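You operate a simulated robot arm through the tools that you are given. There is no shell and no other tool. Be economical: measure what you need, move in short steps, check, and stop when the job is done.

You run a simulated robot arm. Do the job below in one go: nothing can be reset, and whatever is moved stays where it is left.

TASK
Take the green book and leave it on top of the black photo album.
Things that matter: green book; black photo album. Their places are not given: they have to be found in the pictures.

It is judged by the outcome, as a careful person would: the job done as asked, and still so three seconds after it is handed in. It fails if anything else is knocked over, pushed out of place, dropped, spilled or broken.

THE ROBOT
A 7-joint arm with a two-finger parallel gripper, fixed in place. Base frame: the origin is at the foot of the arm, x ahead of it, y to its left, z up; the work surface is at about z = 0. Units: m, rad, N and s.
With the tool pointing down near the work surface it reaches from about 0.24 to 0.62 m from the base axis. Its first joint turns from -1.152 to 1.152 rad. Payload 2.6 kg.
The TCP is the grasp point between the finger pads, 0.03 m short of the fingertips. In the tool frame z runs along the fingers and y along their closing line. Largest opening 0.094 m; finger width 0.028, thickness 0.01; the body of the gripper, 0.05 by 0.096 m, starts 0.055 m behind the TCP.
Orientation is told as [roll, pitch, yaw] about the base's x, y, z axes, in that order, counted from this pose: with the fingers straight down and closing along the base's y, the tool's x points along the base's -x, its y along +y and its z along -z.

THE INTERFACE
- The arm moves only by the tool move_arm. Its argument "moves" is a list of rows, each a list of 3 entries, a list of its own where there are three numbers: the opening, from 0 (shut) to 1 (fully open), then the shift along the tool's x, y, z in m, then the turn about the tool's z in rad. In form: [[fingers, [x, y, z], twist], ...]. A call has 1 to 12 rows; each row is the pose to reach, as a shift and turn from the pose commanded when the call began, along the tool's axes at that moment. Rows are played at 5 a second. More than 0.05 m and 0.15 rad between two rows, or a gripper value outside its range, and nothing of the call is played. A pose out of reach is approached as far as the arm can. The call stops where the force on the tool passes 40 N (or 10 N more than at its start, if that is more) or the arm is blocked; 0.2 s more then pass. The fingers move at their own pace (about 0.072 m/s each) and stop on an object; they squeeze with about 24 N. The grip force told is the motor's: it shows also when the fingers shut on nothing. Time passes only in rows, and 0.2 s behind the last, so rows that repeat a pose let the fingers close. The reply holds the time, the measured pose of the TCP, the force on the tool along the base axes, the opening and the grip force, in the units named above and with some noise, and new pictures: "show" is both (left out), scene, wrist or none.
- Cameras (640 x 400 px; columns grow to the right, rows downward): "scene" is fixed at [0.0217, 0.4251, 0.5546]; the picture's right is [-0.88, -0.47, 0.00], its down [-0.31, 0.57, -0.76] and it looks along [0.36, -0.67, -0.65] (base axes); focal length 348 px, centre (320, 200). "wrist" rides on the gripper at [-0.037, 0, -0.058] in the tool frame; the picture's right is [0.00, -1.00, 0.00], its down [0.97, 0.00, -0.24] and it looks along [0.24, 0.00, 0.97] (tool axes); focal length 218 px, centre (320, 200).
- pixel_to_xyz(camera, pixels): there is no depth. For up to 12 entries [column, row, z] of the newest picture of that camera ("zoom" is the newest enlarged one), the place [x, y] in the base frame at which the ray of that pixel passes the height z, good to about 0.003 m. No time passes.
- zoom(camera, box): a new picture of the part [left, top, right, bottom] of that camera's present view, enlarged. No time passes.
- hand_in(): hands the job in; it is judged then, once.

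Work in short steps. Measure before you move; look again where a grasp or a placing could have gone wrong, and mend it. You have 60 turns and 120 pictures in all, those below and enlarged ones among them. Open the gripper and draw the arm clear of the work before you hand the job in, unless the task says otherwise; then end with one line.

The tools are called as a command line: name --argument value ..., lists and objects as JSON in quotes. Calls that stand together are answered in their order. move_arm: Moves the arm, as the interface text tells. Its arguments: {"type":"object","properties":{"moves":{"type":"array"},"show":{"type":"string","enum":["both","scene","wrist","none"]}},"required":["moves"]} The other tools are called the same way: pixel_to_xyz (camera, pixels) gives the place at which the rays of pixels pass given heights; zoom (camera, box) takes an enlarged picture of a part of a camera's view; hand_in () hands the job in.

At the start:

```text
clock: 0.0
position: [0.2986, -0.2613, 0.2267]
tool_rot: [-0.001, -0.001, 0.001]
force: [0.8, -0.2, 0.6]
grip_width: 0.094
grip_force: 0.0
```

scene: 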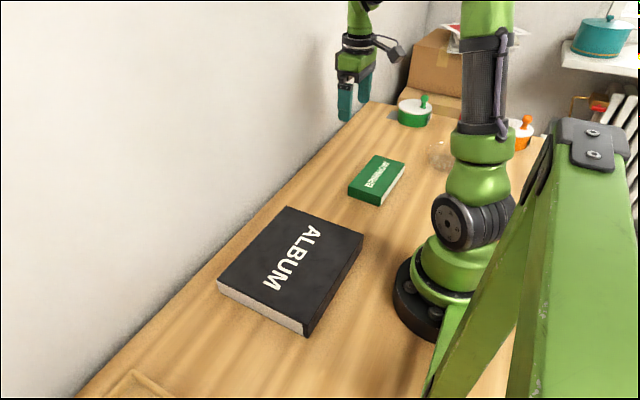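
wrist: 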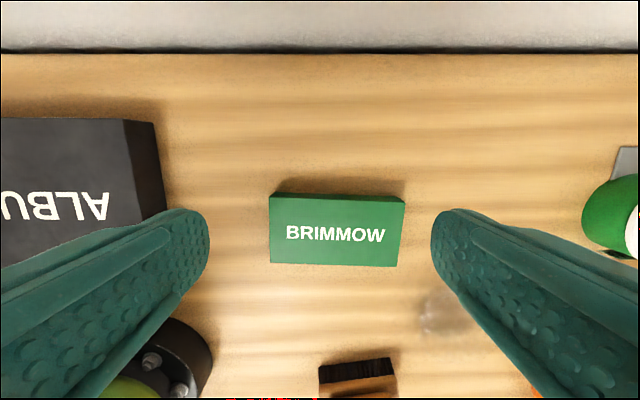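

The green book is at wrist (270–404, 192–267), with the album to its left. I'll measure the corners of both at several heights, in both cameras.

pixel_to_xyz --camera "wrist" --pixels '[[271, 198, 0.03], [405, 203, 0.03], [397, 267, 0.03], [271, 262, 0.03], [275, 192, 0.0], [403, 197, 0.0], [125, 119, 0.05], [158, 124, 0.0], [165, 210, 0.0]]'

pixel_to_xyz --camera "scene" --pixels '[[374, 155, 0.03], [404, 163, 0.03], [379, 196, 0.03], [348, 189, 0.03], [380, 205, 0.0], [348, 196, 0.0], [286, 207, 0.04], [364, 235, 0.04], [305, 324, 0.04], [218, 282, 0.04], [307, 336, 0.0], [219, 292, 0.0]]'

zoom --camera "scene" --box '[200, 140, 440, 340]'

zoom --camera "wrist" --box '[230, 160, 450, 298]'

```text
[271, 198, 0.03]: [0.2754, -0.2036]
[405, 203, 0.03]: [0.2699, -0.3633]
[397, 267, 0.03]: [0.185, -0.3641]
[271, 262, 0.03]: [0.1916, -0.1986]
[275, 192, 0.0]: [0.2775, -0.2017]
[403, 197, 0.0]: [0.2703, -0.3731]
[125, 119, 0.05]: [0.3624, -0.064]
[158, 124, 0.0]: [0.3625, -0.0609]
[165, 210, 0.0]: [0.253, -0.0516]
```

```text
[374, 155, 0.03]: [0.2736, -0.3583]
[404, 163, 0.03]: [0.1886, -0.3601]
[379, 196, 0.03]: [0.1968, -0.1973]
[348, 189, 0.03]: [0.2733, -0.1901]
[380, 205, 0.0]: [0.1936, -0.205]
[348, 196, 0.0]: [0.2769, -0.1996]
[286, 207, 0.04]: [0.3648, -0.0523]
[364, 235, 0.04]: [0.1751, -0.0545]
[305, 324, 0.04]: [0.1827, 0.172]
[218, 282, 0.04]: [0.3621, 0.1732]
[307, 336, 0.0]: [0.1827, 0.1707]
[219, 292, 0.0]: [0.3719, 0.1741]
```

```text
2.00 times, centred on (320, 240) of scene
```

zoom: 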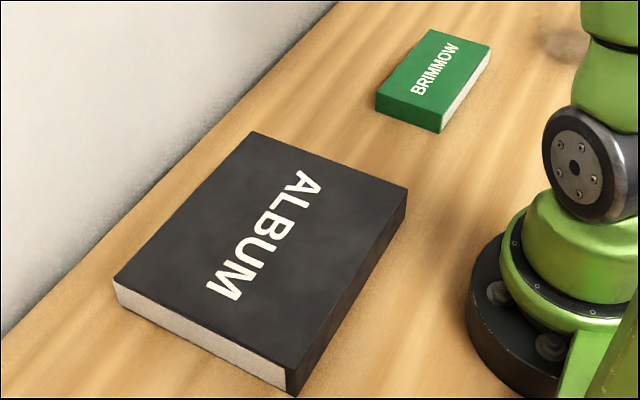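

```text
2.90 times, centred on (340, 229) of wrist
```

zoom: 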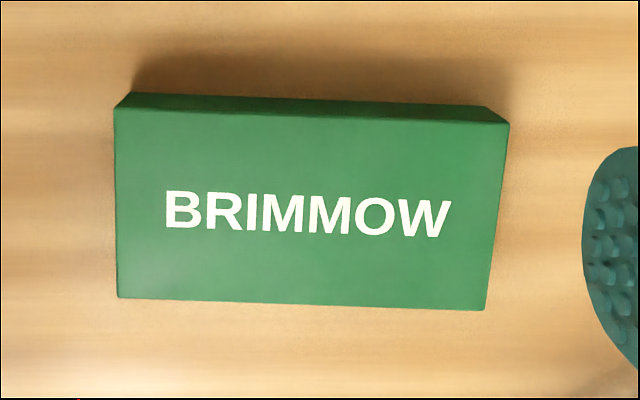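

The book is about 0.085 × 0.16 m and 0.025 m thick, centred near (0.231, -0.281), with yaw of about -0.037. It can only be gripped across its width. I'll turn the tool by +1.608 above it and look again. I'll also check where the glass stands.

move_arm --moves '[[1, [0.006, -0.002, 0], 0.1462], [1, [0.012, -0.004, 0], 0.2924], [1, [0.018, -0.006, 0], 0.4386], [1, [0.024, -0.008, 0], 0.5848], [1, [0.03, -0.01, 0], 0.731], [1, [0.036, -0.012, 0], 0.8772], [1, [0.042, -0.014, 0], 1.0234], [1, [0.048, -0.016, 0], 1.1696], [1, [0.054, -0.018, 0], 1.3158], [1, [0.06, -0.02, 0], 1.462], [1, [0.067, -0.02, 0], 1.608], [1, [0.067, -0.02, 0], 1.608]]'

zoom --camera "wrist" --box '[160, 100, 480, 300]'

```text
clock: 2.6
position: [0.2322, -0.2827, 0.2263]
tool_rot: [0.0, -0.001, -1.609]
force: [0.1, 0.3, -1.0]
grip_width: 0.0939
grip_force: 0.1
```

scene: 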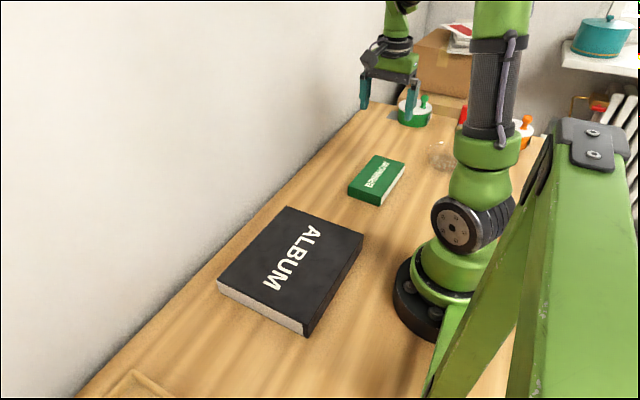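
wrist: 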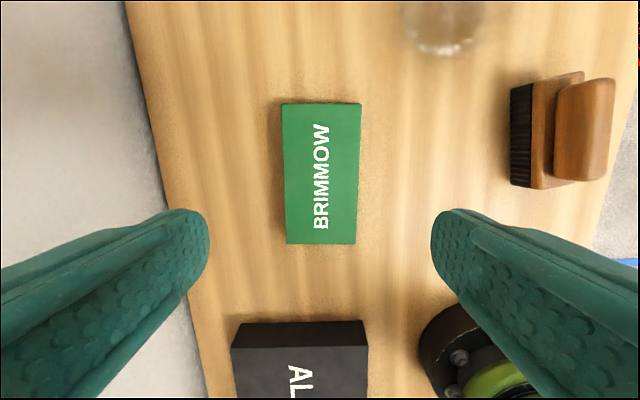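

```text
2.00 times, centred on (320, 200) of wrist
```

zoom: 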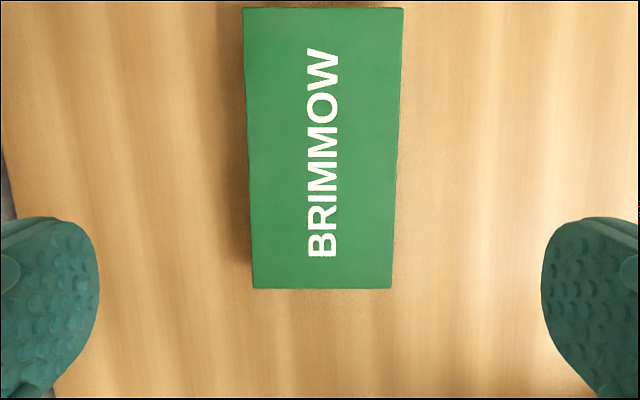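

The book is square in view. I'll measure its top corners in the zoom at z = 0.025.

pixel_to_xyz --camera "zoom" --pixels '[[244, 9, 0.025], [404, 9, 0.025], [392, 288, 0.025], [252, 288, 0.025], [244, 9, 0.035], [404, 9, 0.035], [392, 288, 0.035], [252, 288, 0.035]]'

pixel_to_xyz --camera "wrist" --pixels '[[235, 345, 0.04], [367, 345, 0.04], [412, 50, 0.0], [510, 185, 0.0]]'

```text
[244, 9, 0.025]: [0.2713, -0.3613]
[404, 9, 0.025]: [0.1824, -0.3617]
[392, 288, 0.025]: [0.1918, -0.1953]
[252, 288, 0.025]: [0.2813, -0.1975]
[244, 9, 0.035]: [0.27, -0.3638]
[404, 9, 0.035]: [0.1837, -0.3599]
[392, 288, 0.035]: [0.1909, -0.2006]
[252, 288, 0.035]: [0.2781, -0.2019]
```

```text
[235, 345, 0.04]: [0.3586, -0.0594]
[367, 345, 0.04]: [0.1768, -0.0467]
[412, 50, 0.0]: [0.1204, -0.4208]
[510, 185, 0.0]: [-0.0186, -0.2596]
```

Relative to the tool's centre line (column 320), the book is only about 1.3 mm off and parallel to it. It's about 0.087 m wide, so there is little room either side. I'll shift and go down to fingertips just above the book, then check.

move_arm --moves '[[1, [0, -0.0013, 0.04], 0], [1, [0, -0.0013, 0.08], 0], [1, [0, -0.0013, 0.11], 0], [1, [0, -0.0013, 0.135], 0], [1, [0, -0.0013, 0.135], 0]]'

zoom --camera "scene" --box '[310, 90, 470, 220]'

```text
clock: 3.8
position: [0.2308, -0.279, 0.0896]
tool_rot: [0.0, 0.0, -1.609]
force: [0.2, 0.5, 0.3]
grip_width: 0.094
grip_force: 0.0
```

scene: 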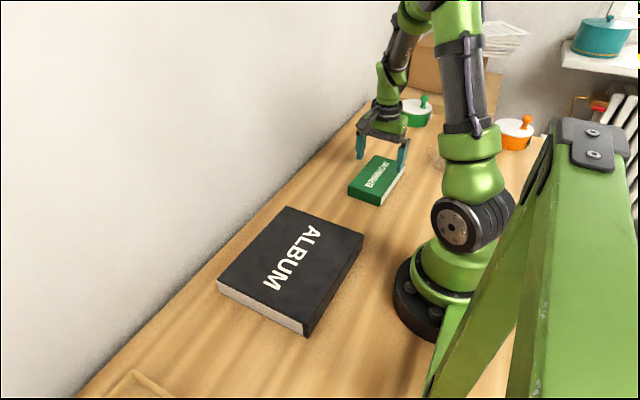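
wrist: 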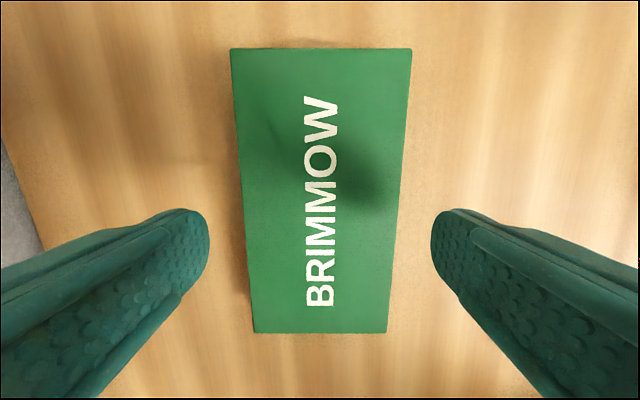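

```text
3.08 times, centred on (390, 155) of scene
```

zoom: 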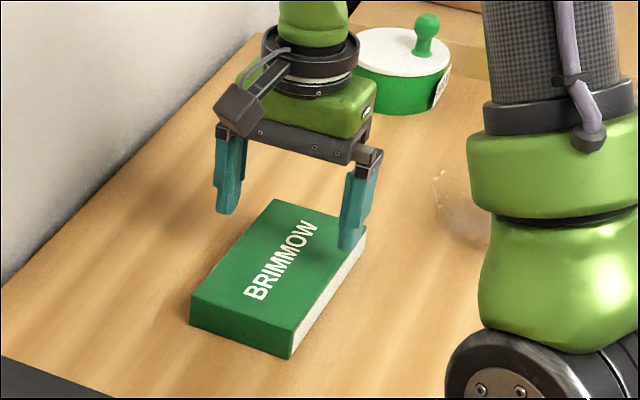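

The book is centred on column 321 and lies symmetrically between the fingers, with about 3 mm to spare on each side. I'll go down slowly, watching the force.

move_arm --moves '[[1, [0, -0.0005, 0.015], 0], [1, [0, -0.0005, 0.023], 0], [1, [0, -0.0005, 0.028], 0], [1, [0, -0.0005, 0.032], 0], [1, [0, -0.0005, 0.036], 0], [1, [0, -0.0005, 0.04], 0], [1, [0, -0.0005, 0.04], 0]]'

zoom --camera "scene" --box '[310, 90, 470, 220]'

```text
clock: 5.4
position: [0.2293, -0.2805, 0.0514]
tool_rot: [0.0, -0.002, -1.61]
force: [-0.1, 0.3, -1.0]
grip_width: 0.0937
grip_force: 0.0
```

scene: 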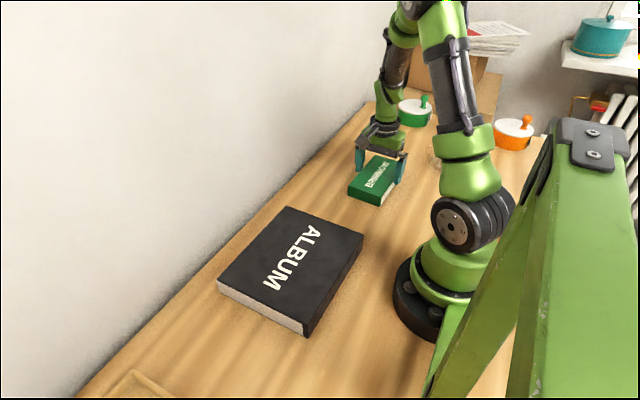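
wrist: 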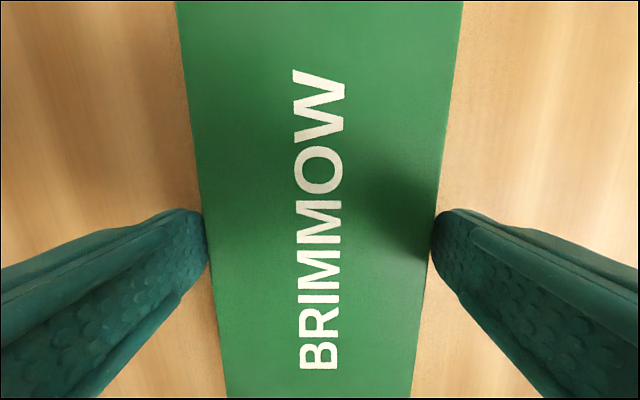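

```text
3.08 times, centred on (390, 155) of scene
```

zoom: 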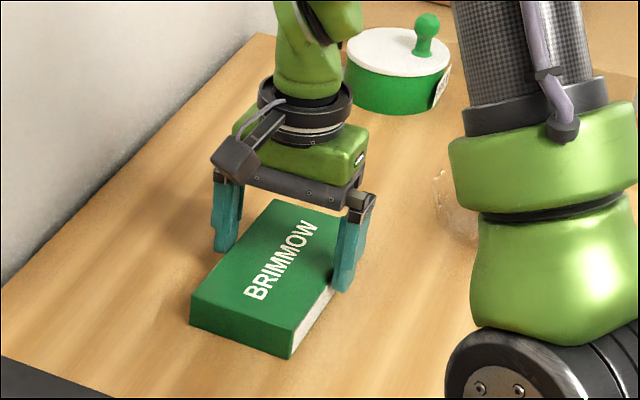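

The fingertips are at about z = 0.021 on both sides of the book, and there is no contact force. I'll go 14 mm further down and close.

move_arm --moves '[[1, [0, 0, 0.005], 0], [1, [0, 0, 0.01], 0], [1, [0, 0, 0.014], 0], [1, [0, 0, 0.014], 0], [0.5, [0, 0, 0.014], 0], [0.5, [0, 0, 0.014], 0], [0.5, [0, 0, 0.014], 0]]'

```text
clock: 7.0
position: [0.2293, -0.2811, 0.0374]
tool_rot: [0.0, 0.0, -1.607]
force: [0.2, -0.9, 0.5]
grip_width: 0.0878
grip_force: 23.5
```

scene: 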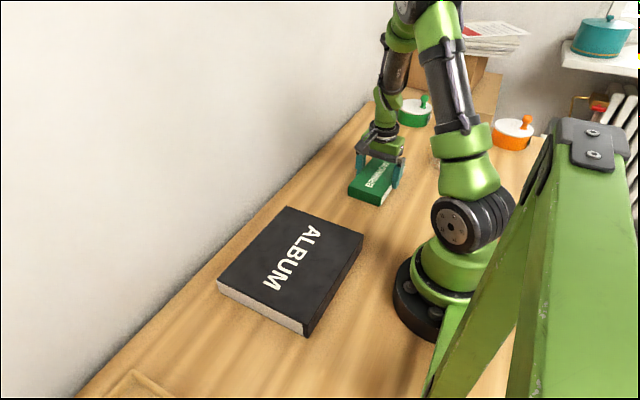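
wrist: 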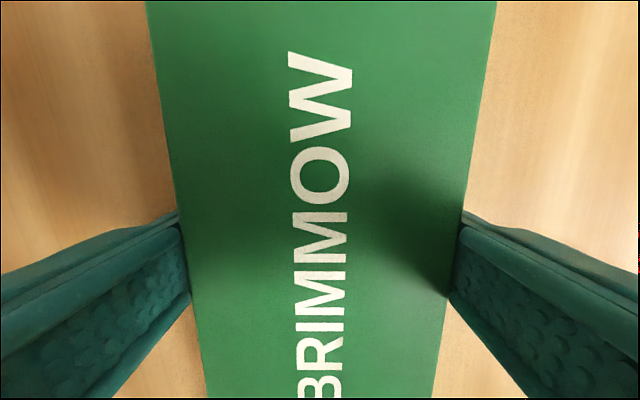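

The book is gripped at 0.0878 m with 23.5 N. I'll lift it straight up by about 0.12 m.

move_arm --moves '[[0.5, [0, 0, -0.01], 0], [0.5, [0, 0, -0.03], 0], [0.5, [0, 0, -0.06], 0], [0.5, [0, 0, -0.09], 0], [0.5, [0, 0, -0.12], 0], [0.5, [0, 0, -0.12], 0]]'

zoom --camera "scene" --box '[200, 60, 440, 340]'

```text
clock: 8.4
position: [0.2295, -0.2811, 0.1598]
tool_rot: [0.001, 0.002, -1.609]
force: [0.2, -0.6, -2.8]
grip_width: 0.0877
grip_force: 24.3
```

scene: 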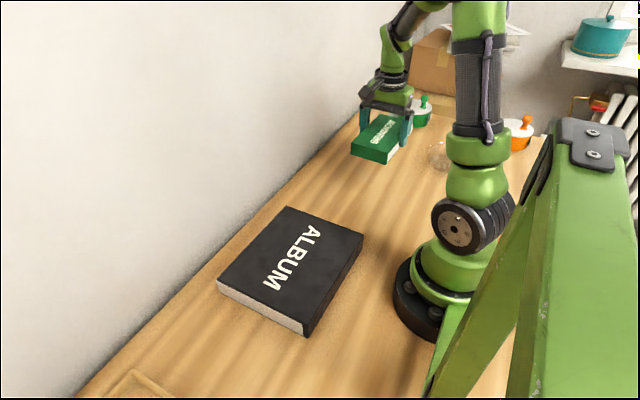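
wrist: 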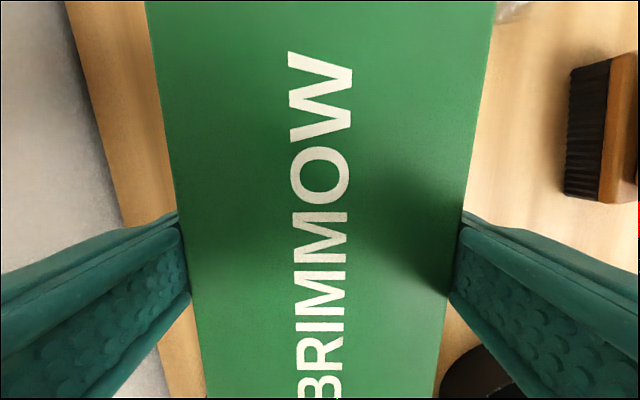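

```text
1.43 times, centred on (320, 200) of scene
```

zoom: 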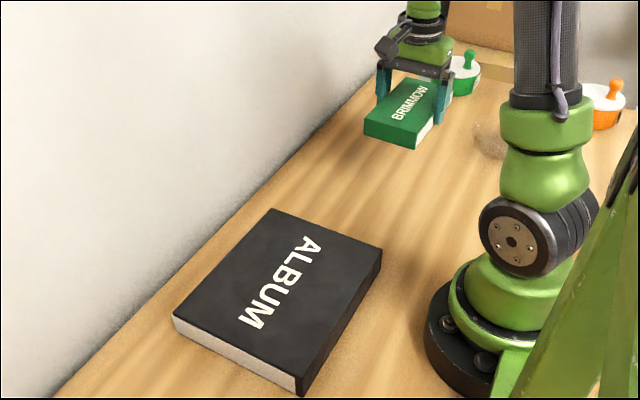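

The book is held level, with its underside about 0.034 m below the TCP. I'll carry it over the album centre at about (0.272, 0.06), staying at this height.

move_arm --moves '[[0.5, [0.015, 0.01, 0], 0], [0.5, [0.045, 0.024, 0], 0], [0.5, [0.08, 0.035, 0], 0], [0.5, [0.115, 0.036, 0], 0], [0.5, [0.15, 0.036, 0], 0], [0.5, [0.185, 0.036, 0], 0], [0.5, [0.22, 0.034, 0], 0], [0.5, [0.255, 0.033, 0], 0], [0.5, [0.29, 0.031, 0], 0], [0.5, [0.322, 0.03, 0], 0], [0.5, [0.3424, 0.03, 0], 0], [0.5, [0.3424, 0.03, 0], 0]]'

zoom --camera "scene" --box '[160, 120, 440, 360]'

```text
clock: 11.0
position: [0.2717, 0.0615, 0.1588]
tool_rot: [-0.002, 0.001, -1.607]
force: [-0.2, 0.1, -2.8]
grip_width: 0.0879
grip_force: 23.3
```

scene: 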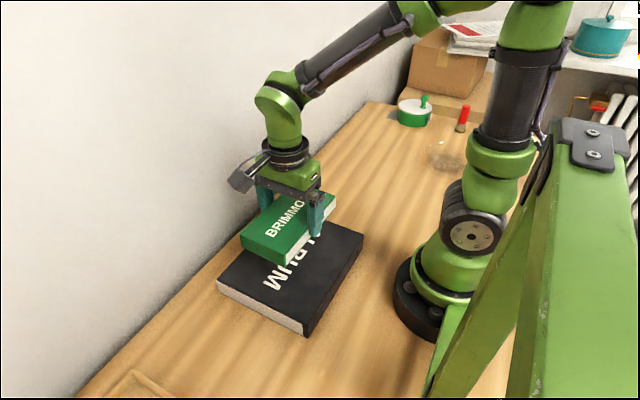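
wrist: 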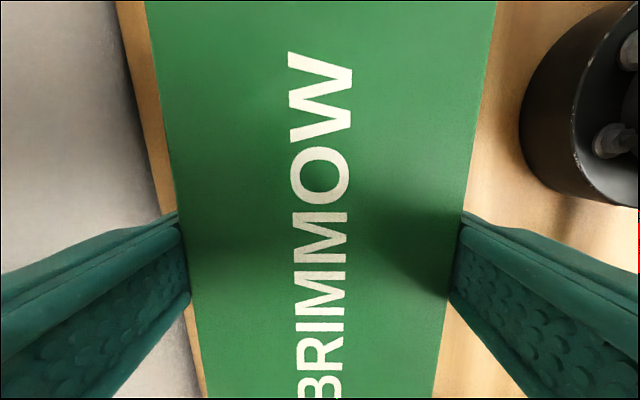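

```text
1.67 times, centred on (300, 240) of scene
```

zoom: 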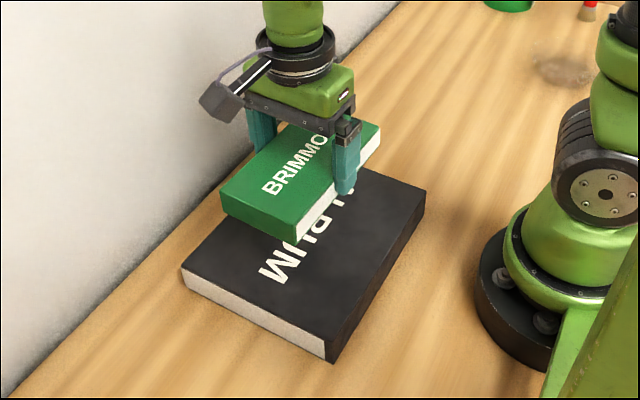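

The book is over the album. Contact should come at a TCP height of about 0.037 plus the album thickness (about 0.04 m), so I'll go down to 0.092 first.

move_arm --moves '[[0.5, [0, 0, 0.02], 0], [0.5, [0, 0, 0.04], 0], [0.5, [0, 0, 0.055], 0], [0.5, [0, 0, 0.066], 0], [0.5, [0, 0, 0.066], 0]]' --show "scene"

zoom --camera "scene" --box '[200, 170, 380, 350]'

```text
clock: 12.2
position: [0.2714, 0.0598, 0.0901]
tool_rot: [-0.002, 0.0, -1.609]
force: [0.1, 0.9, -2.3]
grip_width: 0.0877
grip_force: 23.6
```

scene: 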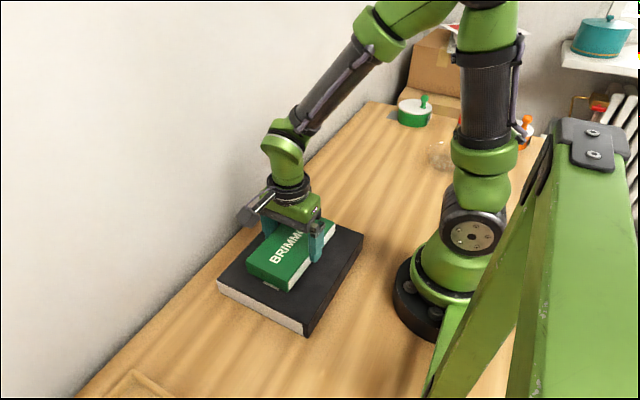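

```text
2.22 times, centred on (290, 260) of scene
```

zoom: 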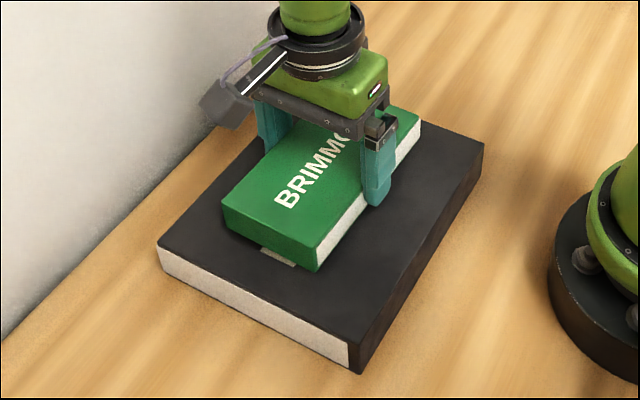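

The book is now a little above the album. I'll lower it in 2 mm steps and watch for contact.

move_arm --moves '[[0.5, [0, 0, 0.002], 0], [0.5, [0, 0, 0.004], 0], [0.5, [0, 0, 0.006], 0], [0.5, [0, 0, 0.008], 0], [0.5, [0, 0, 0.008], 0]]' --show "none"

```text
clock: 13.4
position: [0.2722, 0.0598, 0.0836]
tool_rot: [0.0, 0.001, -1.609]
force: [-0.3, -0.3, -3.2]
grip_width: 0.0879
grip_force: 24.1
```

There's no contact yet at 0.0836, so I'll continue down in 1.5 mm steps.

move_arm --moves '[[0.5, [0, 0, 0.0015], 0], [0.5, [0, 0, 0.003], 0], [0.5, [0, 0, 0.004], 0], [0.5, [0, 0, 0.004], 0]]' --show "none"

zoom --camera "scene" --box '[200, 170, 380, 350]'

```text
clock: 14.1
position: [0.2712, 0.0598, 0.0817]
tool_rot: [0.0, -0.001, -1.608]
force: [-2.9, -1.9, 6.3]
grip_width: 0.0874
grip_force: 23.6
stopped in row 3: the force on the tool passed its limit (the readings are from after the stop); the commanded pose is now the measured one
```

```text
2.22 times, centred on (290, 260) of scene
```

zoom: 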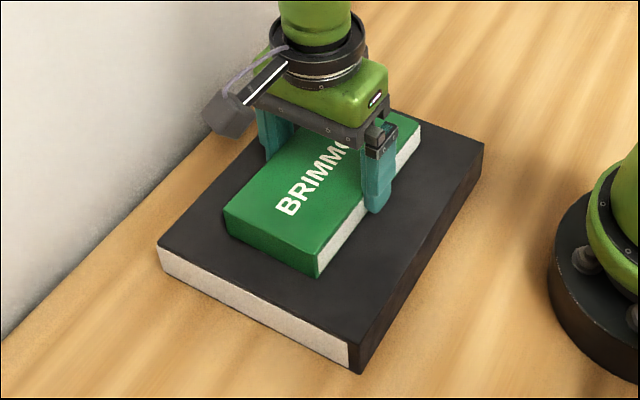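

The book is resting on the album, with 6 N of upward contact force. I'll open fully, wait, then draw straight up.

move_arm --moves '[[1, [0, 0, 0], 0], [1, [0, 0, 0], 0], [1, [0, 0, 0], 0], [1, [0, 0, 0], 0]]'

```text
clock: 15.1
position: [0.2735, 0.0593, 0.0823]
tool_rot: [0.0, -0.001, -1.61]
force: [0.1, 0.1, 0.3]
grip_width: 0.0939
grip_force: 0.0
```

scene: 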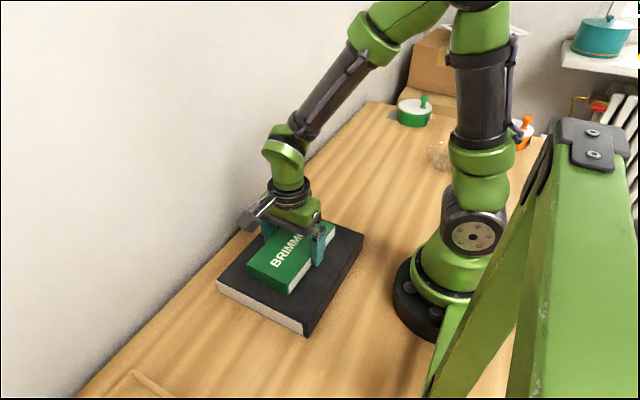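
wrist: 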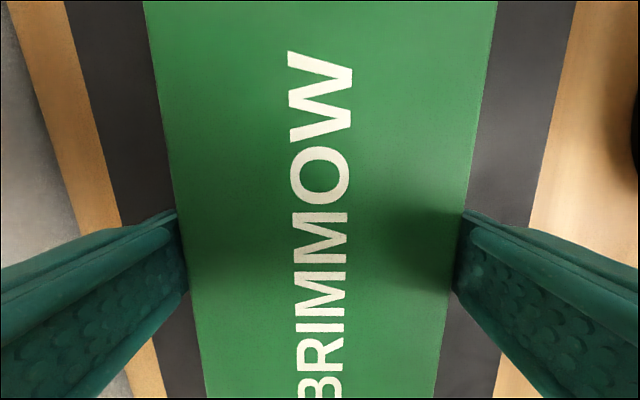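

The gripper is open at 0.0939 and the force is near zero, so I'll rise slowly at first, then clear.

move_arm --moves '[[1, [0, 0, -0.005], 0], [1, [0, 0, -0.012], 0], [1, [0, 0, -0.022], 0], [1, [0, 0, -0.035], 0], [1, [0, 0, -0.06], 0], [1, [0, 0, -0.1], 0], [1, [0, 0, -0.14], 0], [1, [0, 0, -0.14], 0]]'

zoom --camera "scene" --box '[200, 170, 380, 350]'

```text
clock: 16.9
position: [0.2723, 0.0605, 0.2228]
tool_rot: [0.0, 0.0, -1.609]
force: [-0.2, 0.5, -0.1]
grip_width: 0.0942
grip_force: 0.1
```

scene: 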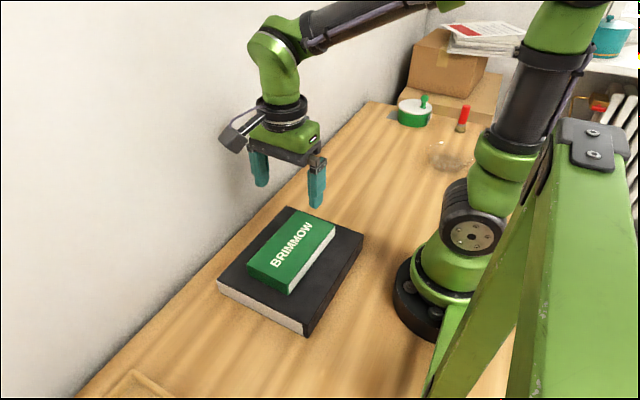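
wrist: 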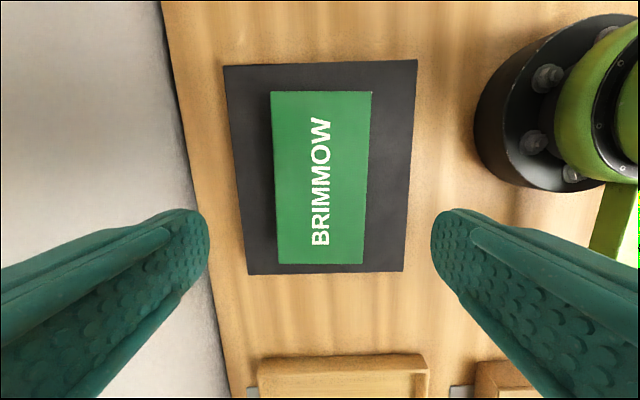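

```text
2.22 times, centred on (290, 260) of scene
```

zoom: 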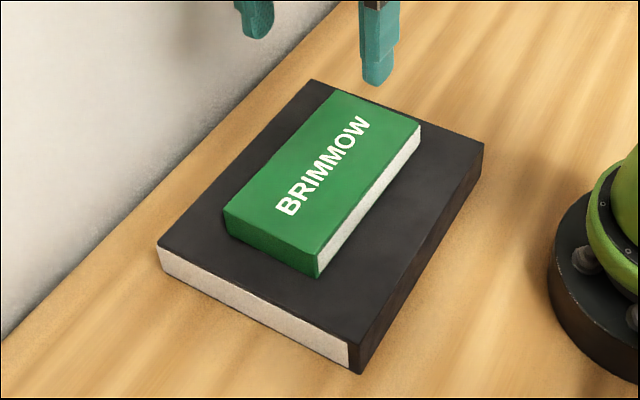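

The green book lies flat, well inside the album's edges. The album hasn't moved, and the arm is clear with the gripper open. I'm handing in.

hand_in

```text
The job is handed in.
```

The green book is lying flat on top of the black photo album, nothing else was disturbed, and the job is handed in.
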